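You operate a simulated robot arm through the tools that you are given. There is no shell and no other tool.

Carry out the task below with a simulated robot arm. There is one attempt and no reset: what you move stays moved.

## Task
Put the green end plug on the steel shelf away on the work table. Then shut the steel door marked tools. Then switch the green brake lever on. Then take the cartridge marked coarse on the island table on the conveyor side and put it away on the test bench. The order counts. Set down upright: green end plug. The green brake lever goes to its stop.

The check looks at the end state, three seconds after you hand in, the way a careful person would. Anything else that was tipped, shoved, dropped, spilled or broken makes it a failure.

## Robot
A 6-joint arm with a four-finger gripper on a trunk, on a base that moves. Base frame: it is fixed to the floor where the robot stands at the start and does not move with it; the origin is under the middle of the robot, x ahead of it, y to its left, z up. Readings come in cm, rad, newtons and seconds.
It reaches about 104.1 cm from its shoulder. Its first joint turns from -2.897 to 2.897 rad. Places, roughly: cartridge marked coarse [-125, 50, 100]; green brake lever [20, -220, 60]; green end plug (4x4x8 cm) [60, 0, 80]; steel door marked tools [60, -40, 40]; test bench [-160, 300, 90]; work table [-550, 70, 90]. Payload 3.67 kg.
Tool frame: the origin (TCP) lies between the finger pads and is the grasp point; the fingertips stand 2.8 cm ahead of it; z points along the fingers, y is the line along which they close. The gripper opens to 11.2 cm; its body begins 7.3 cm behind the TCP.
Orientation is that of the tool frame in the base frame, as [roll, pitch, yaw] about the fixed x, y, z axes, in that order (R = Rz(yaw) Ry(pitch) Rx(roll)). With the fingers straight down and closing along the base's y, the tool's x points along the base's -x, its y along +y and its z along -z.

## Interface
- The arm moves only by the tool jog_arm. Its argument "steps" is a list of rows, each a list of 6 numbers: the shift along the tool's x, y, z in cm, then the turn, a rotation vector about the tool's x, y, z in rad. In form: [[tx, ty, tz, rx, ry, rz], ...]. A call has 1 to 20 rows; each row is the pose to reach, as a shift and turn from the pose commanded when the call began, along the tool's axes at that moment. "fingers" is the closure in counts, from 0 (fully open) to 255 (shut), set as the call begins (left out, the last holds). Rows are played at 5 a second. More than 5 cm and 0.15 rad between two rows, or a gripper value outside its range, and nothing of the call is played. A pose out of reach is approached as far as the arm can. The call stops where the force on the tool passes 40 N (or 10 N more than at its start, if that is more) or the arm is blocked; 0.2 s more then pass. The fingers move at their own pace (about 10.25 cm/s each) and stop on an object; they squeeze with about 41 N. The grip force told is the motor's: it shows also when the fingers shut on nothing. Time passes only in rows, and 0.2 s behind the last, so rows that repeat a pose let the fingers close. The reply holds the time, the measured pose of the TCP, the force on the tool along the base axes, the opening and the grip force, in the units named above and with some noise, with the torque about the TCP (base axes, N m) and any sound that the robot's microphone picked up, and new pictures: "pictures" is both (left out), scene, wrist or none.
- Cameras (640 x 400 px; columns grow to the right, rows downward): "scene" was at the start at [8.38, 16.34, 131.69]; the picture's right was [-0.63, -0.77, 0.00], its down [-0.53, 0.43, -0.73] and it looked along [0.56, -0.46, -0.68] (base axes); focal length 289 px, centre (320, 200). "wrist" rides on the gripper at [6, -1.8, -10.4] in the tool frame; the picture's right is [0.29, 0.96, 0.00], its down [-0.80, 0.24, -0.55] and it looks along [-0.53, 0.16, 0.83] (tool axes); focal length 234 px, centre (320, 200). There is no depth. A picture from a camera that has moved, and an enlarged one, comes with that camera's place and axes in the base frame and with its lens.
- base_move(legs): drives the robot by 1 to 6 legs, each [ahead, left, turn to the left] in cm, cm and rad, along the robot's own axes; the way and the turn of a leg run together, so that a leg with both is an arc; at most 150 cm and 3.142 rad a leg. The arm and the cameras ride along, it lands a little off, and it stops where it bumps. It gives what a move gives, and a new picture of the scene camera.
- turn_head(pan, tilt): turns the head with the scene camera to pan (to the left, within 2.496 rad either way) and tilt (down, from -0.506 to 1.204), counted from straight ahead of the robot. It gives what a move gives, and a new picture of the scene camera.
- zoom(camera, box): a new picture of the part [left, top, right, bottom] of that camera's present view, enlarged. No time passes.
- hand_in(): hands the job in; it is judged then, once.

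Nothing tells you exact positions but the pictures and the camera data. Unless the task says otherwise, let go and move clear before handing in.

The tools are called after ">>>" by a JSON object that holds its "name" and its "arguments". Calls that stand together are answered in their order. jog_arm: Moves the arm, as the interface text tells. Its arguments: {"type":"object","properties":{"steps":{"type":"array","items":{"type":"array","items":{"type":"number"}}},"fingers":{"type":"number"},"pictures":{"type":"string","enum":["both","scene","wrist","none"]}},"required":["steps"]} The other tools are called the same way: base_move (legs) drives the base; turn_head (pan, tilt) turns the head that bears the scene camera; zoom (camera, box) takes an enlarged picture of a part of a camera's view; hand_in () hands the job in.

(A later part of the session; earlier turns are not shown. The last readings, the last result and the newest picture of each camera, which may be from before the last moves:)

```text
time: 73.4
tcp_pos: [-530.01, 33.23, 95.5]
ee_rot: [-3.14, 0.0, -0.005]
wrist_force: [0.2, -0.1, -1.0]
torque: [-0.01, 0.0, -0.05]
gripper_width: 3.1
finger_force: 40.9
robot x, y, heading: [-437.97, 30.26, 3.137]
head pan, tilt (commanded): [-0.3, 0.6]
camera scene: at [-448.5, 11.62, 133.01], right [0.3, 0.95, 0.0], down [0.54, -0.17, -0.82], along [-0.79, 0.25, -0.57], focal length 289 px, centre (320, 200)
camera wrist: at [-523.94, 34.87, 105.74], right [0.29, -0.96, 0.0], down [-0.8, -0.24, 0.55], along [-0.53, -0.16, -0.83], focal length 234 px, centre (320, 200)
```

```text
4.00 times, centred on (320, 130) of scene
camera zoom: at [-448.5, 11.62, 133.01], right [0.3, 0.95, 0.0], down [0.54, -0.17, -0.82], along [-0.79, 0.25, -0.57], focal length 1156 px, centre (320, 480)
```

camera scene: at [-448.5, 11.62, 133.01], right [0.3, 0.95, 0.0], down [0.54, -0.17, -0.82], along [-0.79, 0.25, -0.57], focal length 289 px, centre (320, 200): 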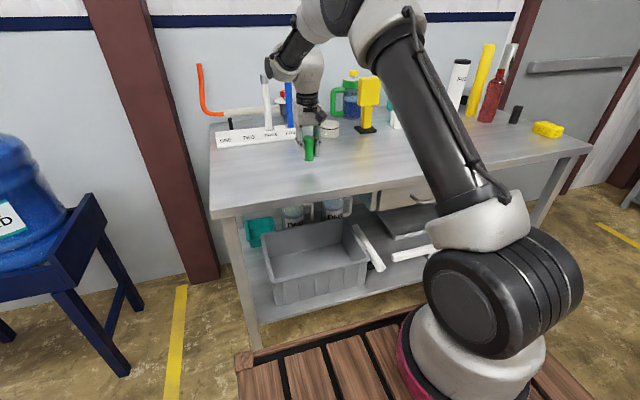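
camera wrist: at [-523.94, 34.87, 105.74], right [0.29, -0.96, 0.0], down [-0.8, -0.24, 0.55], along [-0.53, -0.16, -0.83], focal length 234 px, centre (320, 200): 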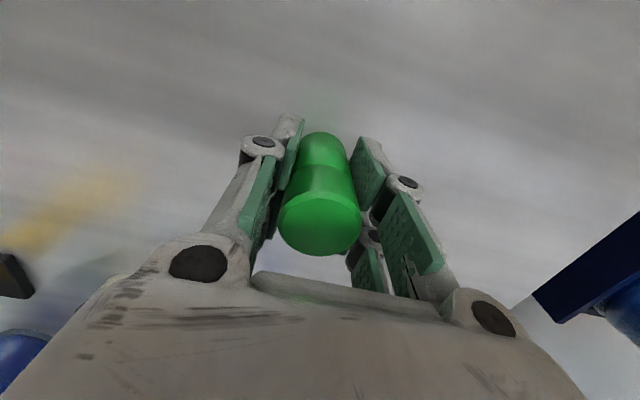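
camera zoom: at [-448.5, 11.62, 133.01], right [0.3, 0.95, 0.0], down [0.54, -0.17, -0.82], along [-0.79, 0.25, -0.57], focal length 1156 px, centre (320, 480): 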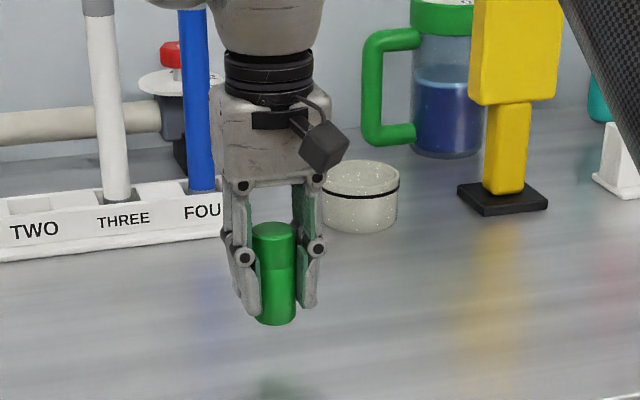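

The plug's reflection on the table shows about 2.5–3 cm left. I'll ease down carefully.

>>> {"name": "jog_arm", "arguments": {"steps": [[0, 0, 0.8, 0, 0, 0], [0, 0, 1.6, 0, 0, 0], [0, 0, 1.6, 0, 0, 0]], "fingers": 255, "pictures": "none"}}

>>> {"name": "zoom", "arguments": {"camera": "scene", "box": [260, 110, 360, 172]}}

```text
time: 74.2
tcp_pos: [-529.83, 33.29, 93.8]
ee_rot: [3.141, -0.001, -0.005]
wrist_force: [0.1, 0.2, -1.1]
torque: [-0.02, 0.06, -0.01]
gripper_width: 3.1
finger_force: 41.0
robot x, y, heading: [-438.25, 30.24, 3.143]
head pan, tilt (commanded): [-0.3, 0.6]
```

```text
6.40 times, centred on (310, 141) of scene
camera zoom: at [-448.5, 11.62, 133.01], right [0.3, 0.95, 0.0], down [0.54, -0.17, -0.82], along [-0.79, 0.25, -0.57], focal length 1850 px, centre (384, 578)
```

zoom: 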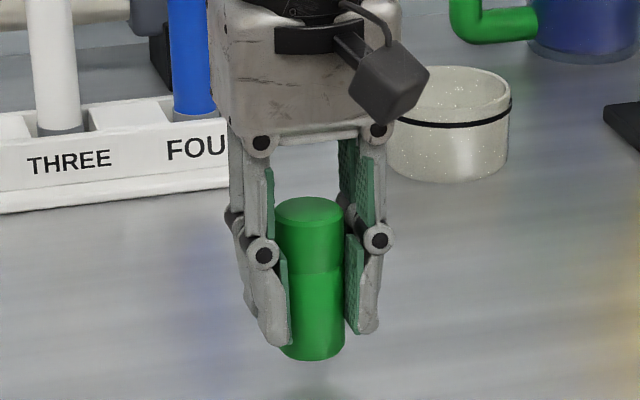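

>>> {"name": "jog_arm", "arguments": {"steps": [[0, 0, 0.3, 0, 0, 0], [0, 0, 0.6, 0, 0, 0], [0, 0, 0.6, 0, 0, 0]], "fingers": 255, "pictures": "none"}}

>>> {"name": "zoom", "arguments": {"camera": "scene", "box": [260, 118, 360, 180]}}

```text
time: 75.0
tcp_pos: [-530.0, 33.19, 93.19]
ee_rot: [3.141, -0.001, -0.004]
wrist_force: [0.6, 0.7, -1.4]
torque: [0.03, -0.01, -0.01]
gripper_width: 3.12
finger_force: 41.4
robot x, y, heading: [-437.8, 30.48, 3.141]
head pan, tilt (commanded): [-0.3, 0.6]
```

```text
6.40 times, centred on (310, 149) of scene
camera zoom: at [-448.5, 11.62, 133.01], right [0.3, 0.95, 0.0], down [0.54, -0.17, -0.82], along [-0.79, 0.25, -0.57], focal length 1850 px, centre (384, 526)
```

zoom: 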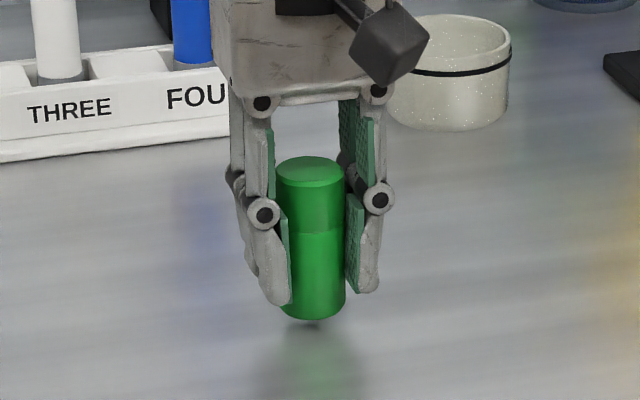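

>>> {"name": "jog_arm", "arguments": {"steps": [[0, 0, 0.15, 0, 0, 0], [0, 0, 0.3, 0, 0, 0], [0, 0, 0.3, 0, 0, 0]], "fingers": 255, "pictures": "none"}}

>>> {"name": "zoom", "arguments": {"camera": "scene", "box": [260, 118, 360, 180]}}

```text
time: 75.8
tcp_pos: [-530.07, 33.17, 92.92]
ee_rot: [3.141, 0.0, -0.003]
wrist_force: [1.2, -0.5, -1.0]
torque: [-0.02, 0.02, -0.03]
gripper_width: 3.13
finger_force: 41.2
robot x, y, heading: [-437.98, 30.38, 3.141]
head pan, tilt (commanded): [-0.3, 0.6]
```

```text
6.40 times, centred on (310, 149) of scene
camera zoom: at [-448.5, 11.62, 133.01], right [0.3, 0.95, 0.0], down [0.54, -0.17, -0.82], along [-0.79, 0.25, -0.57], focal length 1850 px, centre (384, 526)
```

zoom: 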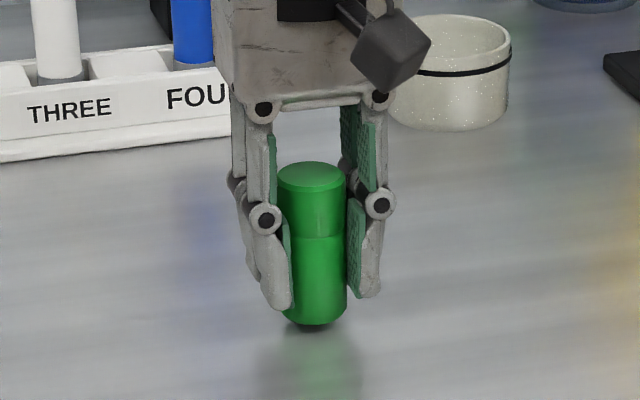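

>>> {"name": "jog_arm", "arguments": {"steps": [[0, 0, 0.15, 0, 0, 0], [0, 0, 0.3, 0, 0, 0], [0, 0, 0.3, 0, 0, 0]], "fingers": 255, "pictures": "none"}}

>>> {"name": "zoom", "arguments": {"camera": "scene", "box": [260, 118, 360, 180]}}

```text
time: 76.6
tcp_pos: [-529.85, 33.21, 92.66]
ee_rot: [-3.142, 0.001, -0.004]
wrist_force: [0.6, -0.2, -0.2]
torque: [0.02, 0.02, 0.03]
gripper_width: 3.11
finger_force: 40.9
robot x, y, heading: [-437.94, 30.46, 3.14]
head pan, tilt (commanded): [-0.3, 0.6]
```

```text
6.40 times, centred on (310, 149) of scene
camera zoom: at [-448.5, 11.62, 133.01], right [0.3, 0.95, 0.0], down [0.54, -0.17, -0.82], along [-0.79, 0.25, -0.57], focal length 1850 px, centre (384, 526)
```

zoom: 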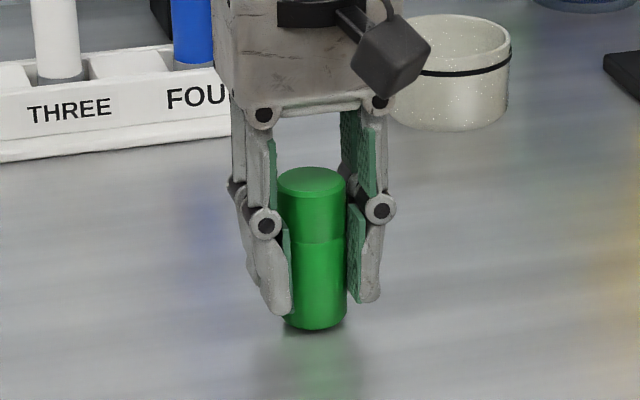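

>>> {"name": "jog_arm", "arguments": {"steps": [[0, 0, 0.1, 0, 0, 0], [0, 0, 0.2, 0, 0, 0], [0, 0, 0.2, 0, 0, 0]], "fingers": 255, "pictures": "none"}}

>>> {"name": "zoom", "arguments": {"camera": "scene", "box": [260, 118, 360, 180]}}

```text
time: 77.4
tcp_pos: [-529.89, 33.21, 92.51]
ee_rot: [-3.14, 0.0, -0.004]
wrist_force: [-0.9, -0.4, -0.3]
torque: [-0.01, -0.01, 0.03]
gripper_width: 3.1
finger_force: 41.1
robot x, y, heading: [-437.96, 30.47, 3.132]
head pan, tilt (commanded): [-0.3, 0.6]
```

```text
6.40 times, centred on (310, 149) of scene
camera zoom: at [-448.5, 11.62, 133.01], right [0.3, 0.95, 0.0], down [0.54, -0.17, -0.82], along [-0.79, 0.25, -0.57], focal length 1850 px, centre (384, 526)
```

zoom: 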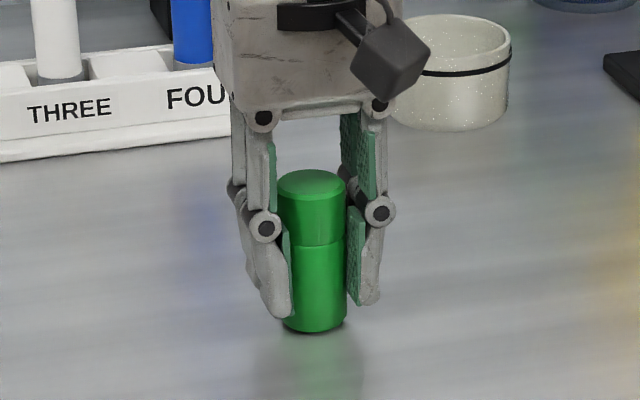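

>>> {"name": "jog_arm", "arguments": {"steps": [[0, 0, 0.1, 0, 0, 0], [0, 0, 0.25, 0, 0, 0], [0, 0, 0.25, 0, 0, 0]], "fingers": 255, "pictures": "none"}}

>>> {"name": "zoom", "arguments": {"camera": "scene", "box": [260, 118, 360, 180]}}

```text
time: 78.2
tcp_pos: [-530.03, 33.22, 92.31]
ee_rot: [-3.141, 0.002, -0.005]
wrist_force: [0.7, 1.4, 7.4]
torque: [0.05, -0.06, -0.01]
gripper_width: 3.14
finger_force: 41.1
robot x, y, heading: [-437.89, 30.3, 3.139]
head pan, tilt (commanded): [-0.3, 0.6]
```

```text
6.40 times, centred on (310, 149) of scene
camera zoom: at [-448.47, 11.62, 133.01], right [0.3, 0.95, 0.0], down [0.54, -0.17, -0.83], along [-0.79, 0.25, -0.56], focal length 1850 px, centre (384, 526)
```

zoom: 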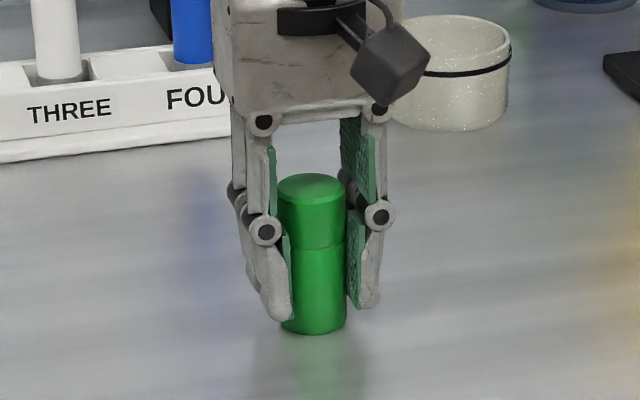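

Contact now reads 7.4 N, with the plug seated flat. I'll open the fingers and then retreat straight up.

>>> {"name": "jog_arm", "arguments": {"steps": [[0, 0, 0, 0, 0, 0], [0, 0, 0, 0, 0, 0], [0, 0, 0, 0, 0, 0], [0, 0, 0, 0, 0, 0]], "fingers": 60, "pictures": "both"}}

```text
time: 79.2
tcp_pos: [-530.12, 33.26, 92.36]
ee_rot: [-3.14, -0.002, -0.003]
wrist_force: [0.8, 0.0, -0.5]
torque: [0.0, -0.01, -0.01]
gripper_width: 8.56
finger_force: 0.0
robot x, y, heading: [-437.85, 30.57, 3.135]
head pan, tilt (commanded): [-0.3, 0.6]
camera scene: at [-448.5, 11.62, 133.01], right [0.3, 0.95, 0.0], down [0.54, -0.17, -0.82], along [-0.79, 0.25, -0.57], focal length 289 px, centre (320, 200)
camera wrist: at [-523.98, 34.87, 102.53], right [0.29, -0.96, 0.0], down [-0.8, -0.24, 0.55], along [-0.53, -0.16, -0.83], focal length 234 px, centre (320, 200)
```

scene: 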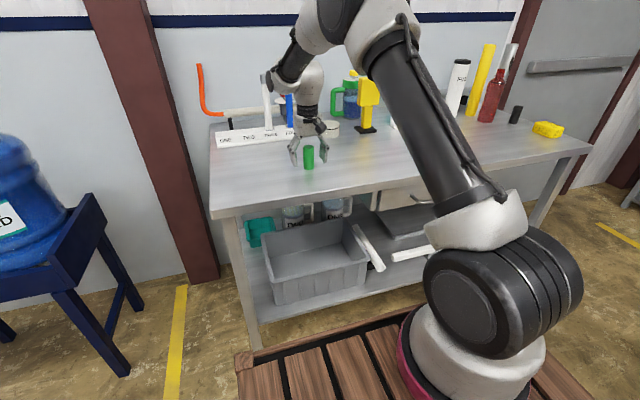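
wrist: 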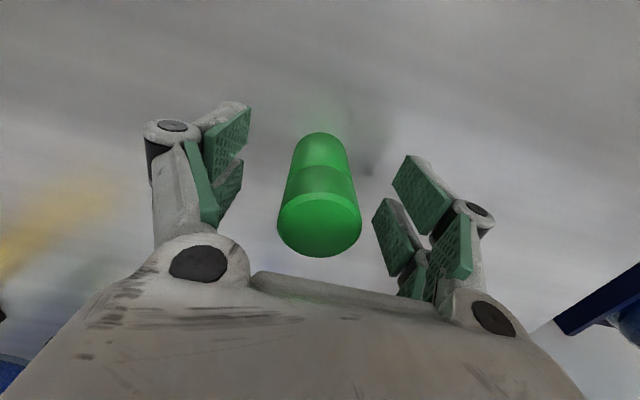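

The plug stands free and upright. I'll lift straight up and pull the arm back over the base.

>>> {"name": "jog_arm", "arguments": {"steps": [[0, 0, -3, 0, 0, 0], [0, 0, -7, 0, 0, 0], [0, 0, -11, 0, 0, 0], [0, 0, -15, 0, 0, 0], [0, 0, -19, 0, 0, 0], [4, 0, -21, 0, 0, 0], [8.5, 0, -21, 0, 0, 0], [13, 0, -21, 0, 0, 0], [17.5, 0, -21, 0, 0, 0], [22, 0, -21, 0, 0, 0], [26.5, 0, -21, 0, 0, 0], [31, 0, -21, 0, 0, 0], [35.5, 0, -21, 0, 0, 0], [38, 0, -21, 0, 0, 0], [38, 0, -21, 0, 0, 0]], "fingers": 60, "pictures": "scene"}}

>>> {"name": "zoom", "arguments": {"camera": "scene", "box": [240, 80, 400, 180]}}

```text
time: 82.4
tcp_pos: [-492.15, 33.2, 113.09]
ee_rot: [-3.141, -0.001, -0.004]
wrist_force: [-0.5, 0.5, -0.7]
torque: [0.02, -0.02, -0.01]
gripper_width: 8.56
finger_force: 0.0
robot x, y, heading: [-437.92, 30.21, 3.142]
head pan, tilt (commanded): [-0.3, 0.6]
camera scene: at [-448.5, 11.62, 133.01], right [0.3, 0.95, 0.0], down [0.54, -0.17, -0.83], along [-0.79, 0.25, -0.57], focal length 289 px, centre (320, 200)
```

scene: 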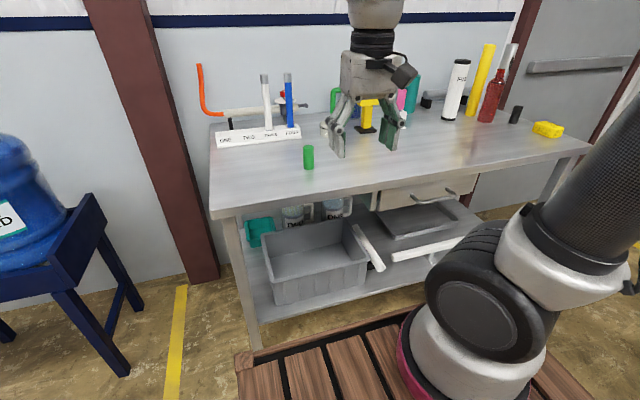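

```text
4.00 times, centred on (320, 130) of scene
camera zoom: at [-448.5, 11.62, 133.01], right [0.3, 0.95, 0.0], down [0.54, -0.17, -0.83], along [-0.79, 0.25, -0.57], focal length 1156 px, centre (320, 480)
```

zoom: 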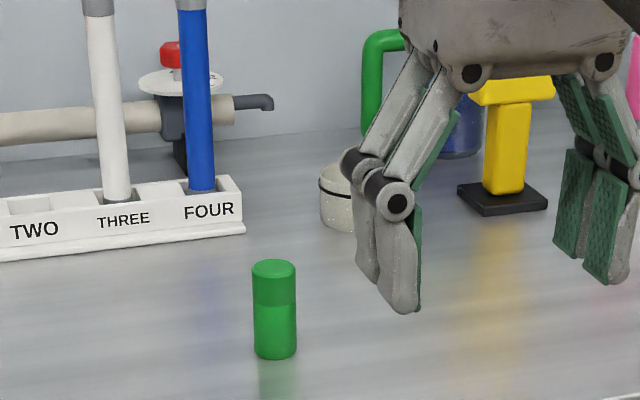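

The plug stands upright on the work table. Next is the tools door, so I'll back into the aisle, turn around and drive back.

>>> {"name": "base_move", "arguments": {"legs": [[-12, 44, 0], [0, 0, -3.14]]}}

>>> {"name": "turn_head", "arguments": {"pan": 0, "tilt": 0.4}}

```text
time: 92.3
tcp_pos: [-372.15, -12.29, 113.13]
ee_rot: [-3.141, -0.001, -3.064]
wrist_force: [0.2, -0.2, -0.5]
torque: [0.0, -0.01, 0.0]
gripper_width: 8.54
finger_force: 0.1
robot x, y, heading: [-426.23, -13.63, 0.078]
head pan, tilt (commanded): [-0.3, 0.6]
camera scene: at [-417.33, 5.92, 133.01], right [-0.22, -0.97, 0.0], down [-0.55, 0.13, -0.83], along [0.8, -0.18, -0.56], focal length 289 px, centre (320, 200)
```

scene: 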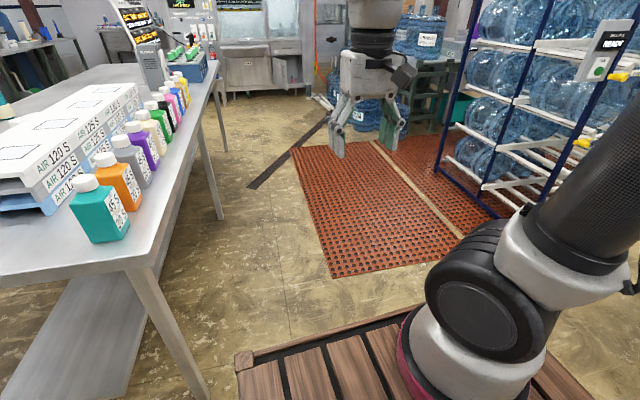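

```text
time: 93.1
tcp_pos: [-372.06, -12.29, 113.13]
ee_rot: [3.141, -0.001, -3.065]
wrist_force: [-0.1, 0.5, 0.3]
torque: [0.03, -0.03, 0.03]
gripper_width: 8.6
finger_force: 0.1
robot x, y, heading: [-426.04, -13.52, 0.07]
head pan, tilt (commanded): [0.0, 0.4]
camera scene: at [-416.71, 8.58, 134.83], right [0.08, -1.0, 0.0], down [-0.39, -0.03, -0.92], along [0.92, 0.07, -0.39], focal length 289 px, centre (320, 200)
```

scene: 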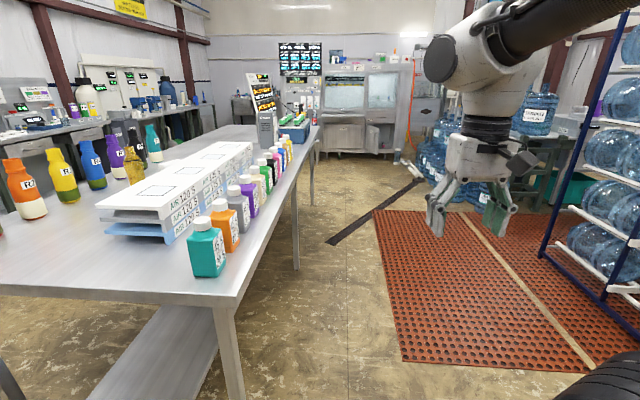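

I'm facing back down the aisle with a small heading error of 0.075. I'll correct it and drive.

>>> {"name": "base_move", "arguments": {"legs": [[0, 0, -0.074], [130, 0, 0]]}}

```text
time: 100.0
tcp_pos: [-245.44, -17.4, 113.28]
ee_rot: [-3.141, 0.0, 3.132]
wrist_force: [-0.2, -0.2, -0.5]
torque: [0.01, 0.01, 0.02]
gripper_width: 8.59
finger_force: 0.2
robot x, y, heading: [-299.52, -14.07, -0.009]
head pan, tilt (commanded): [0.0, 0.4]
camera scene: at [-288.12, 7.29, 134.83], right [-0.01, -1.0, 0.0], down [-0.39, 0.0, -0.92], along [0.92, -0.01, -0.39], focal length 289 px, centre (320, 200)
```

scene: 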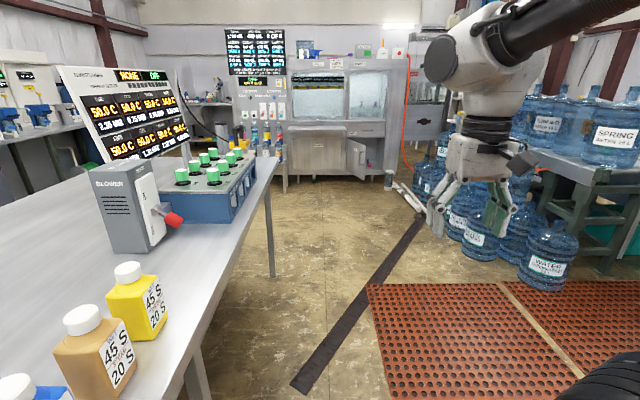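

>>> {"name": "base_move", "arguments": {"legs": [[130, 0, 0.01]]}}

>>> {"name": "zoom", "arguments": {"camera": "scene", "box": [220, 60, 480, 240]}}

```text
time: 106.6
tcp_pos: [-112.57, -14.14, 113.08]
ee_rot: [-3.141, 0.0, -3.113]
wrist_force: [0.3, -0.2, -0.4]
torque: [-0.02, 0.0, 0.02]
gripper_width: 8.58
finger_force: 0.1
robot x, y, heading: [-166.8, -13.15, 0.027]
head pan, tilt (commanded): [0.0, 0.4]
camera scene: at [-156.04, 8.9, 134.83], right [0.03, -1.0, 0.0], down [-0.39, -0.01, -0.92], along [0.92, 0.03, -0.39], focal length 289 px, centre (320, 200)
```

scene: 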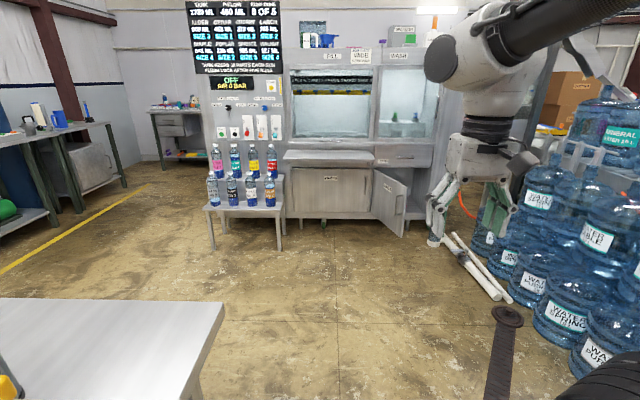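

```text
2.22 times, centred on (350, 150) of scene
camera zoom: at [-156.04, 8.9, 134.83], right [0.03, -1.0, 0.0], down [-0.39, -0.01, -0.92], along [0.92, 0.03, -0.39], focal length 642 px, centre (253, 311)
```

zoom: 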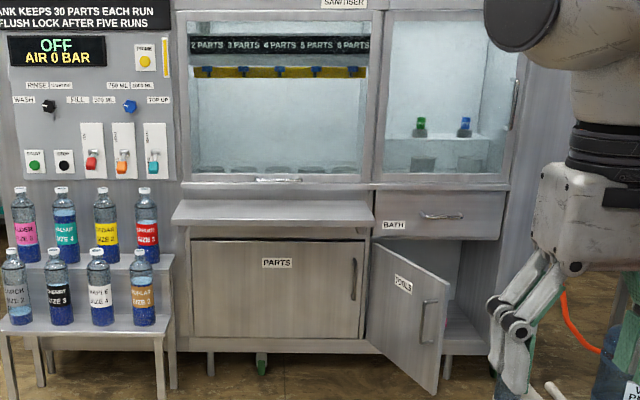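

The door marked TOOLS is hinged on its left (near [80, -30]) and stands open about 65°, with its free edge near [39, -48]. I'll approach partway and look more closely.

>>> {"name": "base_move", "arguments": {"legs": [[0, 0, -0.027], [110, -18, 0]]}}

>>> {"name": "turn_head", "arguments": {"pan": -0.35, "tilt": 0.6}}

>>> {"name": "zoom", "arguments": {"camera": "scene", "box": [160, 80, 480, 280]}}

```text
time: 112.6
tcp_pos: [-4.2, -35.71, 113.14]
ee_rot: [3.141, -0.001, 3.121]
wrist_force: [0.6, -0.5, -0.2]
torque: [-0.04, 0.03, 0.0]
gripper_width: 8.59
finger_force: 0.1
robot x, y, heading: [-58.37, -31.75, -0.021]
head pan, tilt (commanded): [0.0, 0.4]
camera scene: at [-46.52, -10.57, 134.83], right [-0.02, -1.0, 0.0], down [-0.39, 0.01, -0.92], along [0.92, -0.02, -0.39], focal length 289 px, centre (320, 200)
```

scene: 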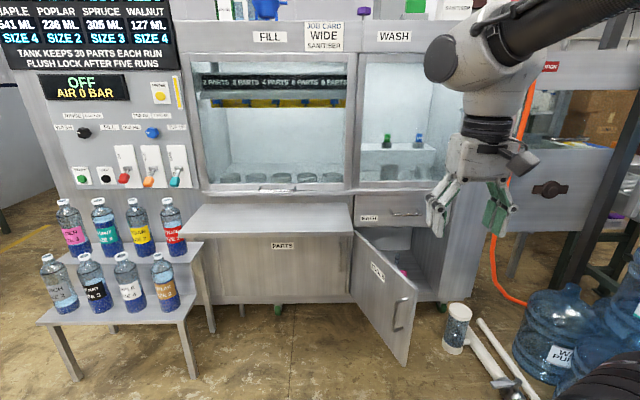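

```text
time: 113.5
tcp_pos: [-4.1, -35.79, 113.18]
ee_rot: [-3.141, -0.001, 3.121]
wrist_force: [0.7, 0.2, 0.5]
torque: [0.04, 0.02, 0.0]
gripper_width: 8.56
finger_force: 0.0
robot x, y, heading: [-57.98, -31.81, -0.021]
head pan, tilt (commanded): [-0.351, 0.6]
camera scene: at [-47.55, -13.58, 133.01], right [-0.36, -0.93, 0.0], down [-0.53, 0.2, -0.83], along [0.77, -0.3, -0.56], focal length 289 px, centre (320, 200)
```

scene: 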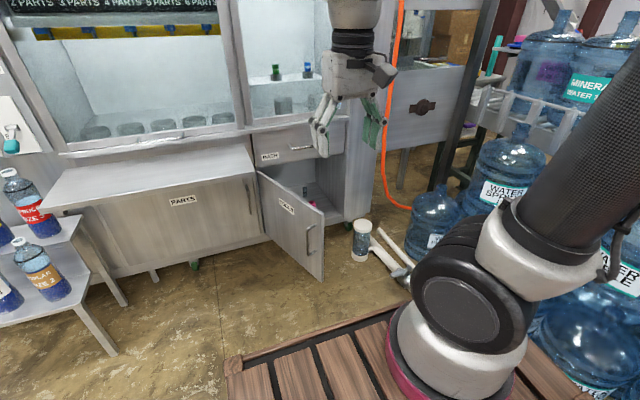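

```text
2.00 times, centred on (320, 180) of scene
camera zoom: at [-47.55, -13.58, 133.01], right [-0.36, -0.93, 0.0], down [-0.53, 0.2, -0.83], along [0.77, -0.3, -0.56], focal length 578 px, centre (320, 240)
```

zoom: 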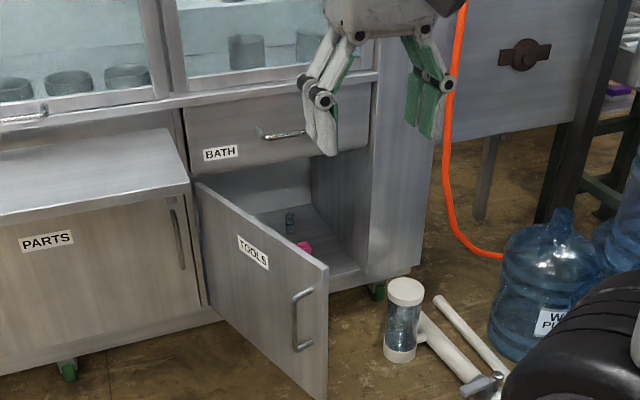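

I now have the door from hinge ≈[87, -31] to free edge ≈[39.5, -49], spanning z 22–63. I'll close the fingers and tilt the gripper to point forward while still in open space, ready to push the door's outer face.

>>> {"name": "jog_arm", "arguments": {"steps": [[-2, 0, 0, 0, -0.143, 0], [-4, 0, 0, 0, -0.286, 0], [-6, 0, 0, 0, -0.429, 0], [-8, 0, 0, 0, -0.571, 0], [-10, 0, 0, 0, -0.714, 0], [-12, 0, 0, 0, -0.857, 0], [-14, 0, 0, 0, -1.0, 0], [-16, 0, 0, 0, -1.143, 0], [-18, 0, 0, 0, -1.286, 0], [-20, 0, 0, 0, -1.428, 0], [-22, 0, 0, 0, -1.571, 0], [-22, 0, 0, 0, -1.571, 0]], "fingers": 255}}

```text
time: 116.1
tcp_pos: [20.4, -28.31, 115.6]
ee_rot: [-1.866, 1.563, -1.905]
wrist_force: [-0.1, -0.5, -0.5]
torque: [-0.03, 0.06, -0.01]
gripper_width: 0.01
finger_force: 35.6
out of reach, approached as far as the arm can: row 5, 6, 7, 8, 9, 10, 11, 12
robot x, y, heading: [-58.07, -32.44, -0.025]
head pan, tilt (commanded): [-0.351, 0.6]
camera scene: at [-47.56, -13.58, 133.01], right [-0.36, -0.93, 0.0], down [-0.53, 0.21, -0.83], along [0.77, -0.3, -0.56], focal length 289 px, centre (320, 200)
camera wrist: at [9.93, -29.9, 109.58], right [0.04, 0.96, -0.29], down [-0.54, 0.27, 0.8], along [0.84, 0.13, 0.53], focal length 234 px, centre (320, 200)
```

scene: 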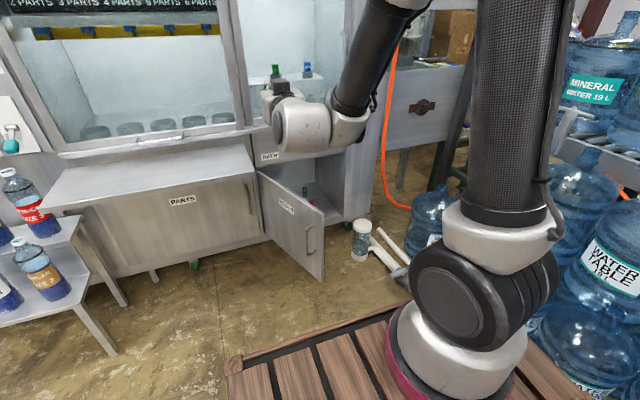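
wrist: 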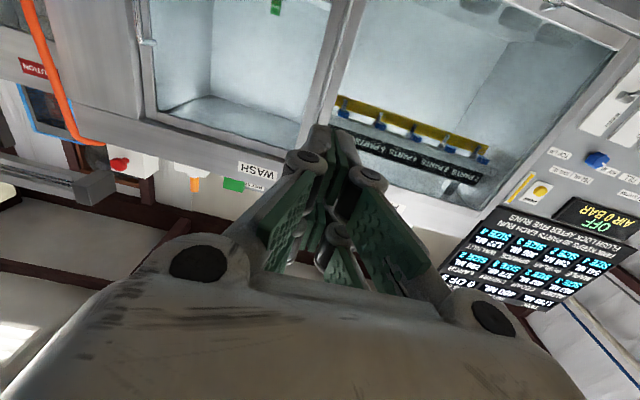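

The gripper now points forward, though the arm reported being near a reach limit in this fold. I'll lower it in open space with a little more forward extension and watch how it tracks.

>>> {"name": "jog_arm", "arguments": {"steps": [[4, 0, 1, 0, 0, 0], [8, 0, 2, 0, 0, 0], [12, 0, 3, 0, 0, 0], [16, 0, 4, 0, 0, 0], [20, 0, 5, 0, 0, 0], [24, 0, 5, 0, 0, 0], [28, 0, 5, 0, 0, 0], [28, 0, 5, 0, 0, 0]], "fingers": 255}}

```text
time: 117.9
tcp_pos: [29.88, -25.23, 90.78]
ee_rot: [-1.68, 1.44, -1.721]
wrist_force: [0.4, -0.8, 0.4]
torque: [0.01, -0.01, -0.03]
gripper_width: 0.0
finger_force: 35.0
out of reach, approached as far as the arm can: row 1, 2, 3, 4, 5, 6, 7, 8
robot x, y, heading: [-58.08, -31.61, -0.022]
head pan, tilt (commanded): [-0.351, 0.6]
camera scene: at [-47.55, -13.58, 133.01], right [-0.36, -0.93, 0.0], down [-0.53, 0.21, -0.83], along [0.77, -0.3, -0.56], focal length 289 px, centre (320, 200)
camera wrist: at [19.3, -27.49, 85.1], right [0.03, 0.91, -0.41], down [-0.53, 0.36, 0.77], along [0.85, 0.19, 0.49], focal length 234 px, centre (320, 200)
```

scene: 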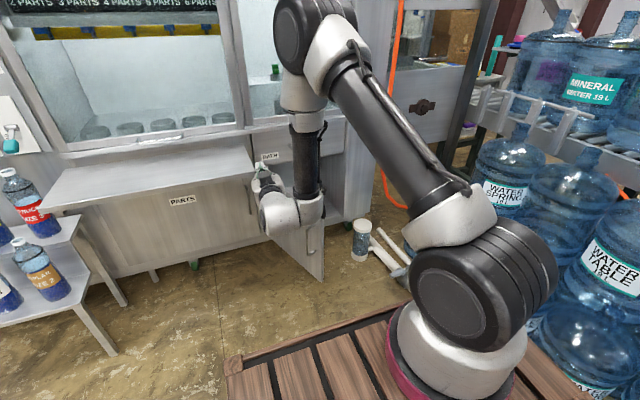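
wrist: 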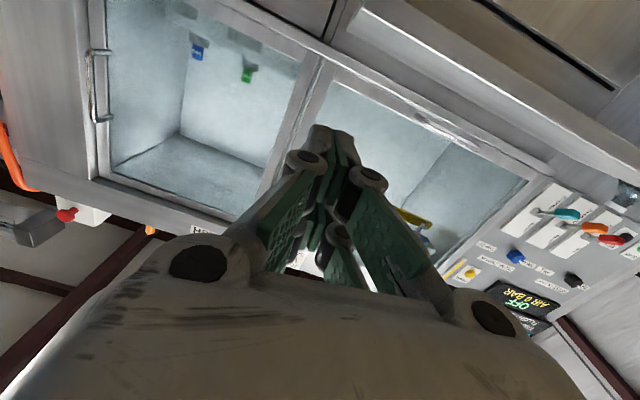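

The target fold seems too close to the shoulder for a forward-pointing tool. I'll back the base a bit, then extend forward while lowering.

>>> {"name": "base_move", "arguments": {"legs": [[-25, 0, 0.02]]}}

>>> {"name": "jog_arm", "arguments": {"steps": [[0, 0, 4, 0, 0, 0], [0, 0, 8, 0, 0, 0], [1, 0, 12, 0, 0, 0], [4, 0, 15, 0, 0, 0], [8, 0, 15, 0, 0, 0], [8, 0, 15, 0, 0, 0]], "fingers": 255}}

```text
time: 119.7
tcp_pos: [5.25, -23.05, 90.84]
ee_rot: [-1.685, 1.438, -1.704]
wrist_force: [-1.1, 0.1, 0.0]
torque: [-0.02, -0.01, 0.02]
gripper_width: 0.01
finger_force: 35.8
robot x, y, heading: [-82.3, -31.64, -0.001]
head pan, tilt (commanded): [-0.351, 0.6]
camera scene: at [-72.41, -13.09, 133.01], right [-0.34, -0.94, 0.0], down [-0.53, 0.19, -0.83], along [0.77, -0.28, -0.56], focal length 289 px, centre (320, 200)
```

scene: 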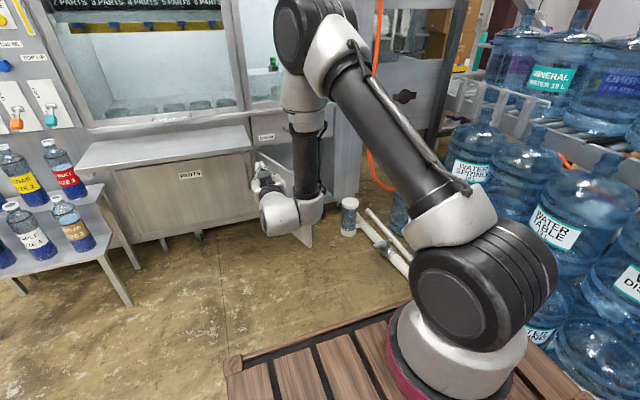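

```text
time: 121.1
tcp_pos: [19.88, -22.24, 82.59]
ee_rot: [-1.699, 1.44, -1.75]
wrist_force: [-0.1, -0.7, 0.1]
torque: [0.02, -0.01, -0.01]
gripper_width: 0.0
finger_force: 35.7
out of reach, approached as far as the arm can: row 1, 2, 3, 4, 5, 6
robot x, y, heading: [-83.02, -31.53, 0.001]
head pan, tilt (commanded): [-0.351, 0.6]
camera scene: at [-72.41, -13.09, 133.01], right [-0.34, -0.94, 0.0], down [-0.53, 0.19, -0.83], along [0.77, -0.28, -0.57], focal length 289 px, centre (320, 200)
camera wrist: at [9.26, -24.42, 77.02], right [0.04, 0.91, -0.41], down [-0.52, 0.37, 0.77], along [0.85, 0.18, 0.49], focal length 234 px, centre (320, 200)
```

scene: 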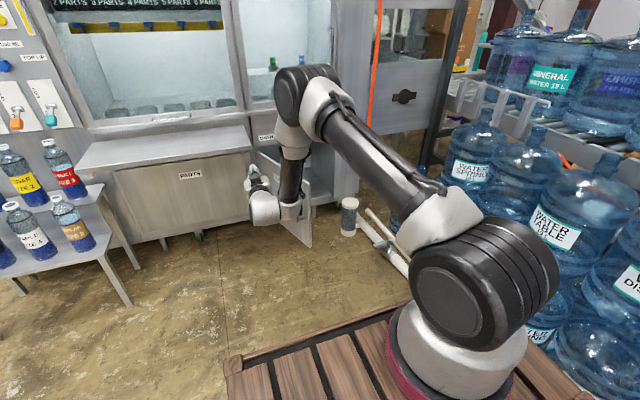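
wrist: 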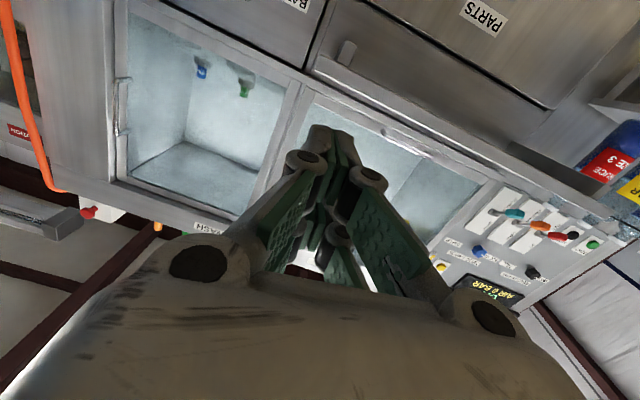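

The motions track well relative to each other, and there is only a slight roll error. I'll keep lowering here in open space towards z≈47.

>>> {"name": "jog_arm", "arguments": {"steps": [[4, 0, 0, 0, 0, 0], [8, 0, 0, 0, 0, 0], [12, 0, 0, 0, 0, 0], [16, 0, 0, 0, 0, 0], [20, 0, 0, 0, 0, 0], [24, 0, 0, 0, 0, 0], [28, 0, 0, 0, 0, 0], [32, 0, 0, 0, 0, 0], [35, 0, 0, 0, 0, 0], [35, 0, 0, 0, 0, 0]], "fingers": 255}}

```text
time: 123.3
tcp_pos: [19.25, -23.17, 48.53]
ee_rot: [-1.69, 1.438, -1.74]
wrist_force: [0.0, 0.8, 0.8]
torque: [0.01, 0.0, -0.02]
gripper_width: 0.0
finger_force: 35.6
out of reach, approached as far as the arm can: row 1, 2, 3, 4, 5, 6, 7, 8, 9, 10
robot x, y, heading: [-82.78, -31.47, -0.002]
head pan, tilt (commanded): [-0.351, 0.6]
camera scene: at [-72.41, -13.09, 133.01], right [-0.34, -0.94, 0.0], down [-0.53, 0.19, -0.83], along [0.77, -0.28, -0.57], focal length 289 px, centre (320, 200)
camera wrist: at [8.72, -25.22, 42.93], right [0.04, 0.91, -0.41], down [-0.52, 0.37, 0.77], along [0.85, 0.18, 0.49], focal length 234 px, centre (320, 200)
```

scene: 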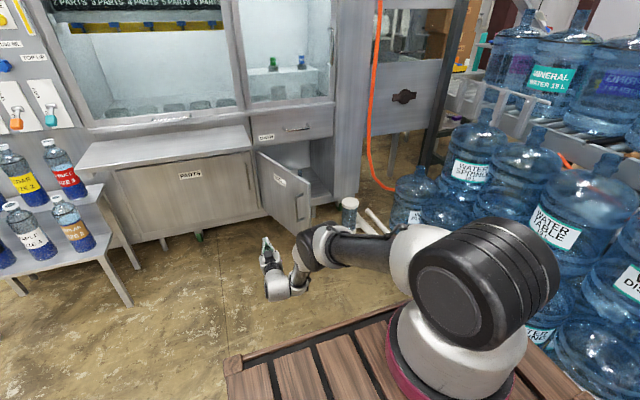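
wrist: 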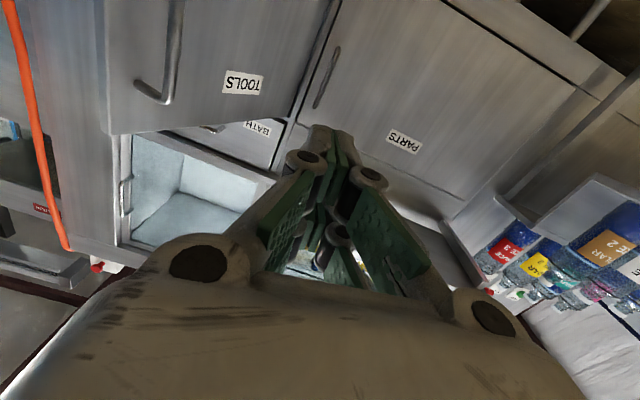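

The gripper now points forward at z≈48 and is clear of everything. My plan is to face the door diagonally (heading ≈ -0.6) so a straight push swings it shut. First I'll retract and raise the arm slightly.

>>> {"name": "jog_arm", "arguments": {"steps": [[-2, 0, -3, 0, 0, 0], [-4, 0, -6, 0, 0, 0], [-6, 0, -9, 0, 0, 0], [-8, 0, -12, 0, 0, 0], [-8, 0, -15, 0, 0, 0], [-8, 0, -15, 0, 0, 0]], "fingers": 255, "pictures": "scene"}}

```text
time: 124.7
tcp_pos: [6.07, -21.97, 56.39]
ee_rot: [-1.648, 1.403, -1.661]
wrist_force: [0.2, -0.1, 1.2]
torque: [0.0, 0.01, 0.01]
gripper_width: 0.02
finger_force: 35.6
out of reach, approached as far as the arm can: row 1, 2, 4, 5, 6
robot x, y, heading: [-82.67, -31.65, -0.001]
head pan, tilt (commanded): [-0.351, 0.6]
camera scene: at [-72.41, -13.09, 133.01], right [-0.34, -0.94, 0.0], down [-0.53, 0.19, -0.83], along [0.77, -0.28, -0.56], focal length 289 px, centre (320, 200)
```

scene: 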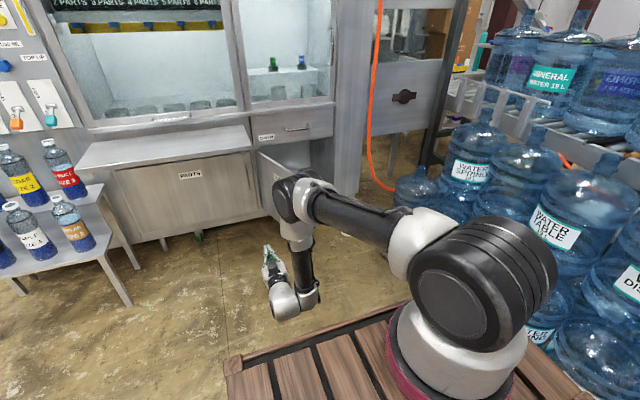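

>>> {"name": "base_move", "arguments": {"legs": [[0, 0, -0.6], [5, 61, 0]]}}

>>> {"name": "turn_head", "arguments": {"pan": -0.2, "tilt": 0.7}}

>>> {"name": "jog_arm", "arguments": {"steps": [[0, 0, 0, 0, 0, 0]], "pictures": "wrist"}}

```text
time: 129.7
tcp_pos: [34.31, -26.06, 56.35]
ee_rot: [-1.651, 1.405, -2.259]
wrist_force: [-0.1, 0.0, -0.1]
torque: [-0.01, 0.01, 0.02]
gripper_width: 0.02
finger_force: 36.1
robot x, y, heading: [-45.05, 15.8, -0.593]
head pan, tilt (commanded): [-0.351, 0.6]
camera scene: at [-25.85, 25.34, 133.01], right [-0.81, -0.59, 0.0], down [-0.33, 0.46, -0.83], along [0.48, -0.67, -0.57], focal length 289 px, centre (320, 200)
```

scene: 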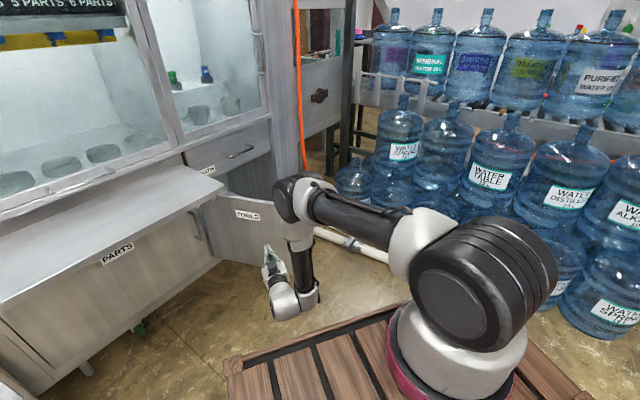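

```text
time: 130.4
tcp_pos: [34.21, -26.06, 56.25]
ee_rot: [-1.649, 1.403, -2.258]
wrist_force: [-0.5, 0.4, 0.4]
torque: [0.01, -0.02, 0.03]
gripper_width: 0.01
finger_force: 35.3
robot x, y, heading: [-44.45, 16.06, -0.6]
head pan, tilt (commanded): [-0.201, 0.7]
camera scene: at [-25.08, 26.43, 132.15], right [-0.71, -0.7, 0.0], down [-0.45, 0.46, -0.77], along [0.54, -0.55, -0.64], focal length 289 px, centre (320, 200)
```

scene: 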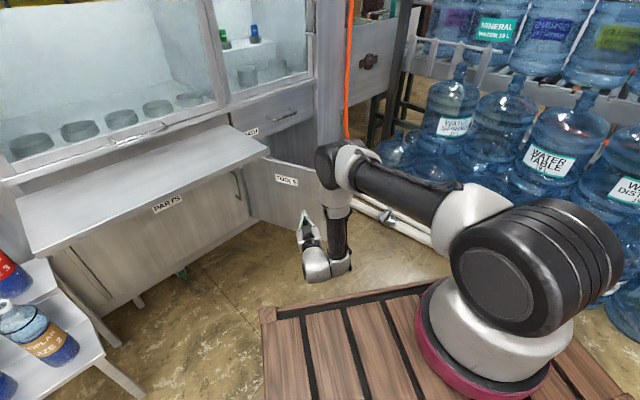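

```text
time: 130.8
tcp_pos: [34.14, -26.06, 56.31]
ee_rot: [-1.651, 1.401, -2.257]
wrist_force: [0.4, -0.9, -0.5]
torque: [0.0, 0.02, 0.0]
gripper_width: 0.0
finger_force: 35.4
robot x, y, heading: [-44.96, 15.6, -0.596]
head pan, tilt (commanded): [-0.201, 0.7]
camera wrist: at [24.11, -22.48, 50.76], right [0.51, 0.74, -0.44], down [-0.24, 0.61, 0.75], along [0.83, -0.28, 0.49], focal length 234 px, centre (320, 200)
```

wrist: 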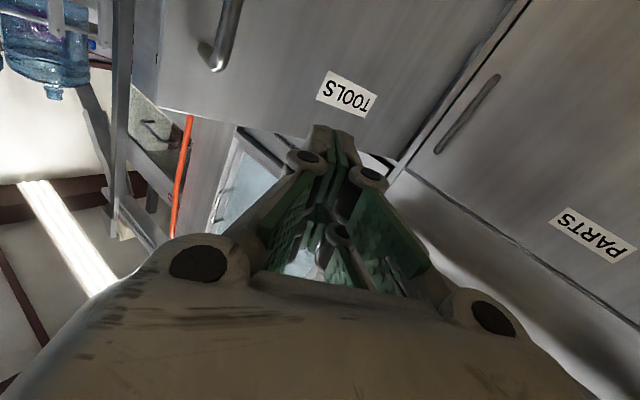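

The closed fist points at the door face beside the TOOLS label, above the handle, with about 25 cm of gap. I'll drive forward 19 cm first.

>>> {"name": "base_move", "arguments": {"legs": [[19, 0, 0]]}}

>>> {"name": "jog_arm", "arguments": {"steps": [[0, 0, 0, 0, 0, 0]], "pictures": "wrist"}}

```text
time: 132.3
tcp_pos: [49.41, -36.54, 56.37]
ee_rot: [-1.65, 1.404, -2.259]
wrist_force: [-0.2, 0.1, 0.3]
torque: [0.03, 0.0, -0.04]
gripper_width: 0.03
finger_force: 36.0
robot x, y, heading: [-29.32, 5.48, -0.598]
head pan, tilt (commanded): [-0.201, 0.7]
camera scene: at [-9.8, 16.05, 132.14], right [-0.72, -0.7, 0.0], down [-0.45, 0.46, -0.76], along [0.53, -0.55, -0.64], focal length 289 px, centre (320, 200)
```

scene: 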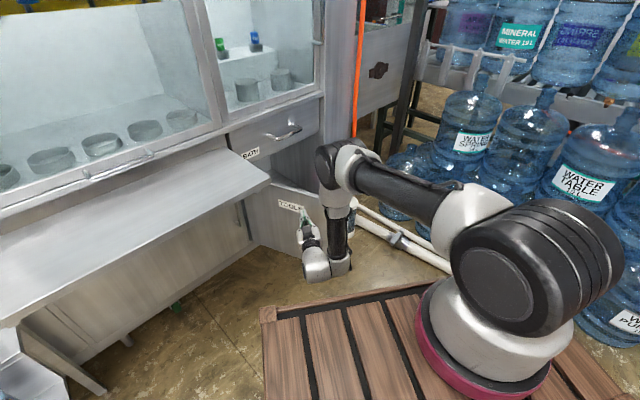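

```text
time: 132.7
tcp_pos: [49.4, -36.73, 56.41]
ee_rot: [-1.65, 1.403, -2.259]
wrist_force: [-0.1, -0.9, 0.7]
torque: [0.02, 0.01, -0.01]
gripper_width: 0.0
finger_force: 36.0
robot x, y, heading: [-29.62, 5.46, -0.596]
head pan, tilt (commanded): [-0.201, 0.7]
camera wrist: at [39.26, -32.99, 50.76], right [0.51, 0.74, -0.44], down [-0.23, 0.61, 0.75], along [0.83, -0.28, 0.49], focal length 234 px, centre (320, 200)
```

wrist: 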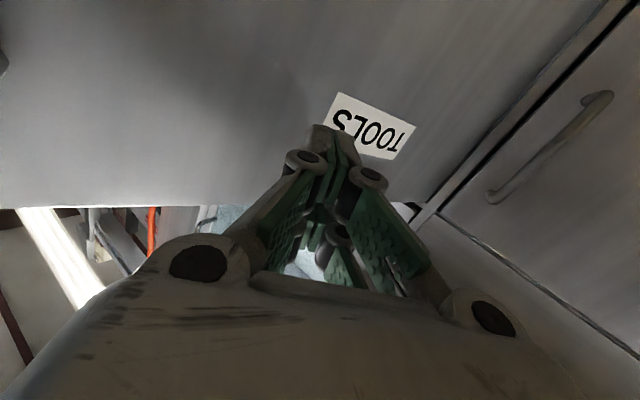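

The fist is about 5 cm from the door face and clear of the handle. I'll push on gently with the base and check the force.

>>> {"name": "base_move", "arguments": {"legs": [[14, 0, 0]]}}

>>> {"name": "jog_arm", "arguments": {"steps": [[0, 0, 0, 0, 0, 0]], "pictures": "wrist"}}

```text
time: 134.1
tcp_pos: [61.16, -44.68, 56.38]
ee_rot: [-1.649, 1.403, -2.261]
wrist_force: [-0.4, -0.3, 0.8]
torque: [-0.02, 0.04, 0.03]
gripper_width: 0.0
finger_force: 35.2
robot x, y, heading: [-18.06, -3.03, -0.599]
head pan, tilt (commanded): [-0.201, 0.7]
camera scene: at [2.01, 8.0, 132.14], right [-0.72, -0.7, 0.0], down [-0.45, 0.46, -0.76], along [0.53, -0.55, -0.64], focal length 289 px, centre (320, 200)
```

scene: 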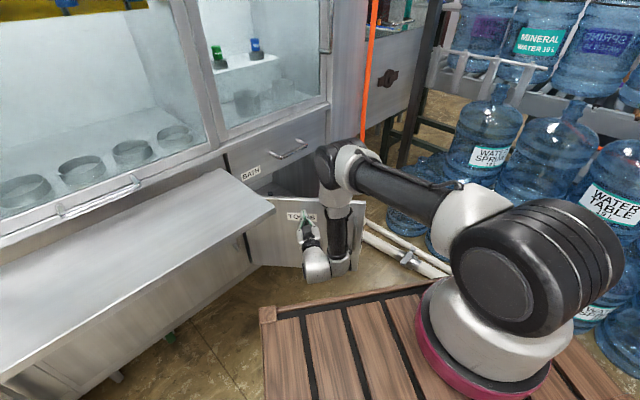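

```text
time: 134.5
tcp_pos: [61.08, -44.64, 56.23]
ee_rot: [-1.647, 1.403, -2.261]
wrist_force: [0.0, -0.1, 0.3]
torque: [-0.02, 0.02, 0.0]
gripper_width: 0.0
finger_force: 35.2
robot x, y, heading: [-17.39, -2.76, -0.603]
head pan, tilt (commanded): [-0.201, 0.7]
camera wrist: at [51.02, -41.11, 50.77], right [0.51, 0.74, -0.44], down [-0.23, 0.62, 0.75], along [0.83, -0.28, 0.49], focal length 234 px, centre (320, 200)
```

wrist: 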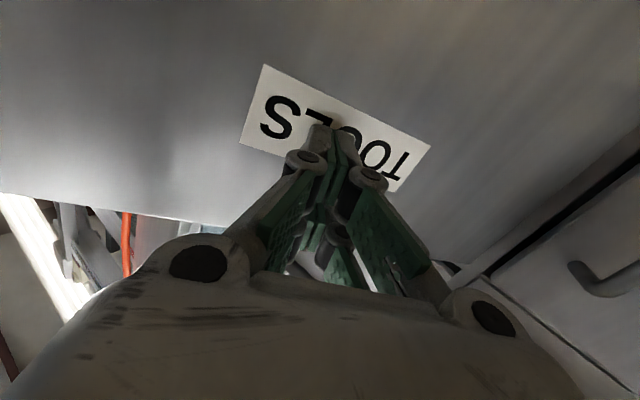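

The door is swinging shut with almost no resistance. I'll continue.

>>> {"name": "base_move", "arguments": {"legs": [[13, 0, 0]]}}

>>> {"name": "jog_arm", "arguments": {"steps": [[0, 0, 0, 0, 0, 0]], "pictures": "wrist"}}

```text
time: 135.8
tcp_pos: [71.91, -52.13, 56.26]
ee_rot: [-1.65, 1.402, -2.26]
wrist_force: [-0.9, 0.0, 0.4]
torque: [-0.01, -0.01, 0.0]
gripper_width: 0.0
finger_force: 35.9
robot x, y, heading: [-6.68, -10.13, -0.595]
head pan, tilt (commanded): [-0.201, 0.7]
camera scene: at [12.85, 0.6, 132.14], right [-0.72, -0.7, 0.0], down [-0.45, 0.46, -0.76], along [0.53, -0.55, -0.64], focal length 289 px, centre (320, 200)
```

scene: 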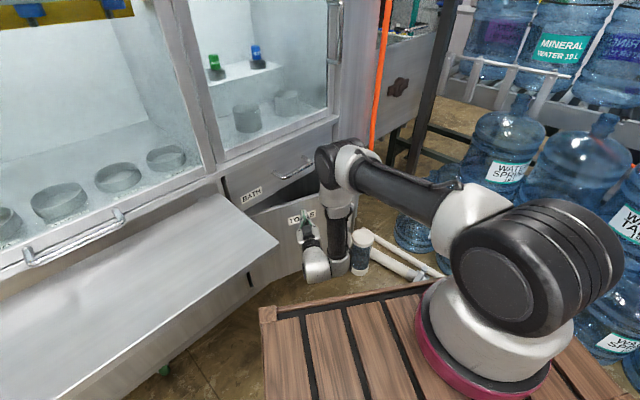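

```text
time: 136.2
tcp_pos: [71.96, -52.1, 56.36]
ee_rot: [-1.648, 1.404, -2.26]
wrist_force: [-0.2, -0.2, 0.7]
torque: [0.0, 0.01, 0.01]
gripper_width: 0.0
finger_force: 36.2
robot x, y, heading: [-7.01, -9.8, -0.597]
head pan, tilt (commanded): [-0.201, 0.7]
camera wrist: at [61.83, -48.54, 50.77], right [0.51, 0.74, -0.44], down [-0.23, 0.62, 0.75], along [0.83, -0.28, 0.49], focal length 234 px, centre (320, 200)
```

wrist: 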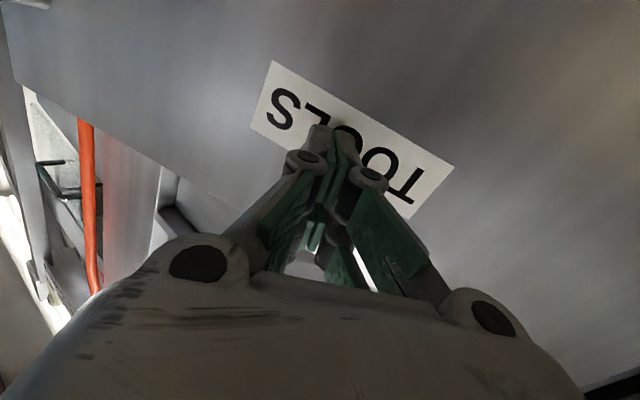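

About 15 cm of travel remains. I'll finish with the arm, pushing forward gently under force watch.

>>> {"name": "jog_arm", "arguments": {"steps": [[0, 0, 1.5, 0, 0, 0], [0, 0, 3, 0, 0, 0], [0, 0, 4.5, 0, 0, 0], [0, 0, 6, 0, 0, 0], [0, 0, 7.5, 0, 0, 0], [0, 0, 9, 0, 0, 0], [0, 0, 9, 0, 0, 0]], "fingers": 255}}

```text
time: 137.8
tcp_pos: [79.7, -56.44, 56.03]
ee_rot: [-1.653, 1.401, -2.276]
wrist_force: [-2.4, -0.6, 0.3]
torque: [0.04, -0.04, -0.03]
gripper_width: 0.0
finger_force: 35.7
out of reach, approached as far as the arm can: row 4, 5, 6, 7
robot x, y, heading: [-6.59, -10.07, -0.603]
head pan, tilt (commanded): [-0.201, 0.7]
camera scene: at [12.85, 0.6, 132.15], right [-0.72, -0.7, 0.0], down [-0.45, 0.46, -0.76], along [0.53, -0.55, -0.64], focal length 289 px, centre (320, 200)
camera wrist: at [69.67, -52.61, 50.52], right [0.52, 0.73, -0.44], down [-0.22, 0.62, 0.75], along [0.82, -0.29, 0.49], focal length 234 px, centre (320, 200)
```

scene: 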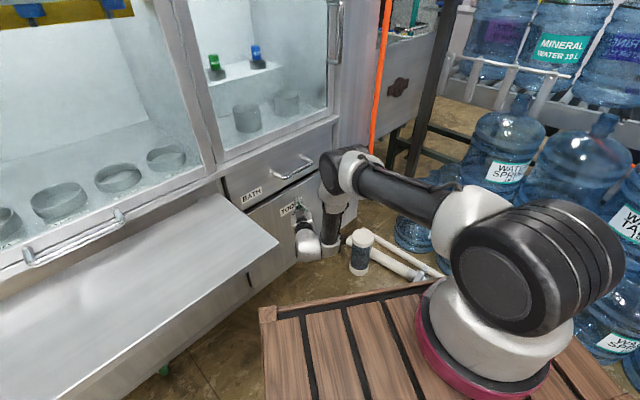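
wrist: 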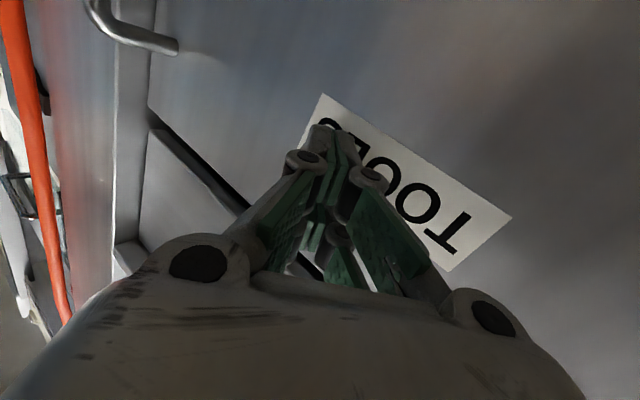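

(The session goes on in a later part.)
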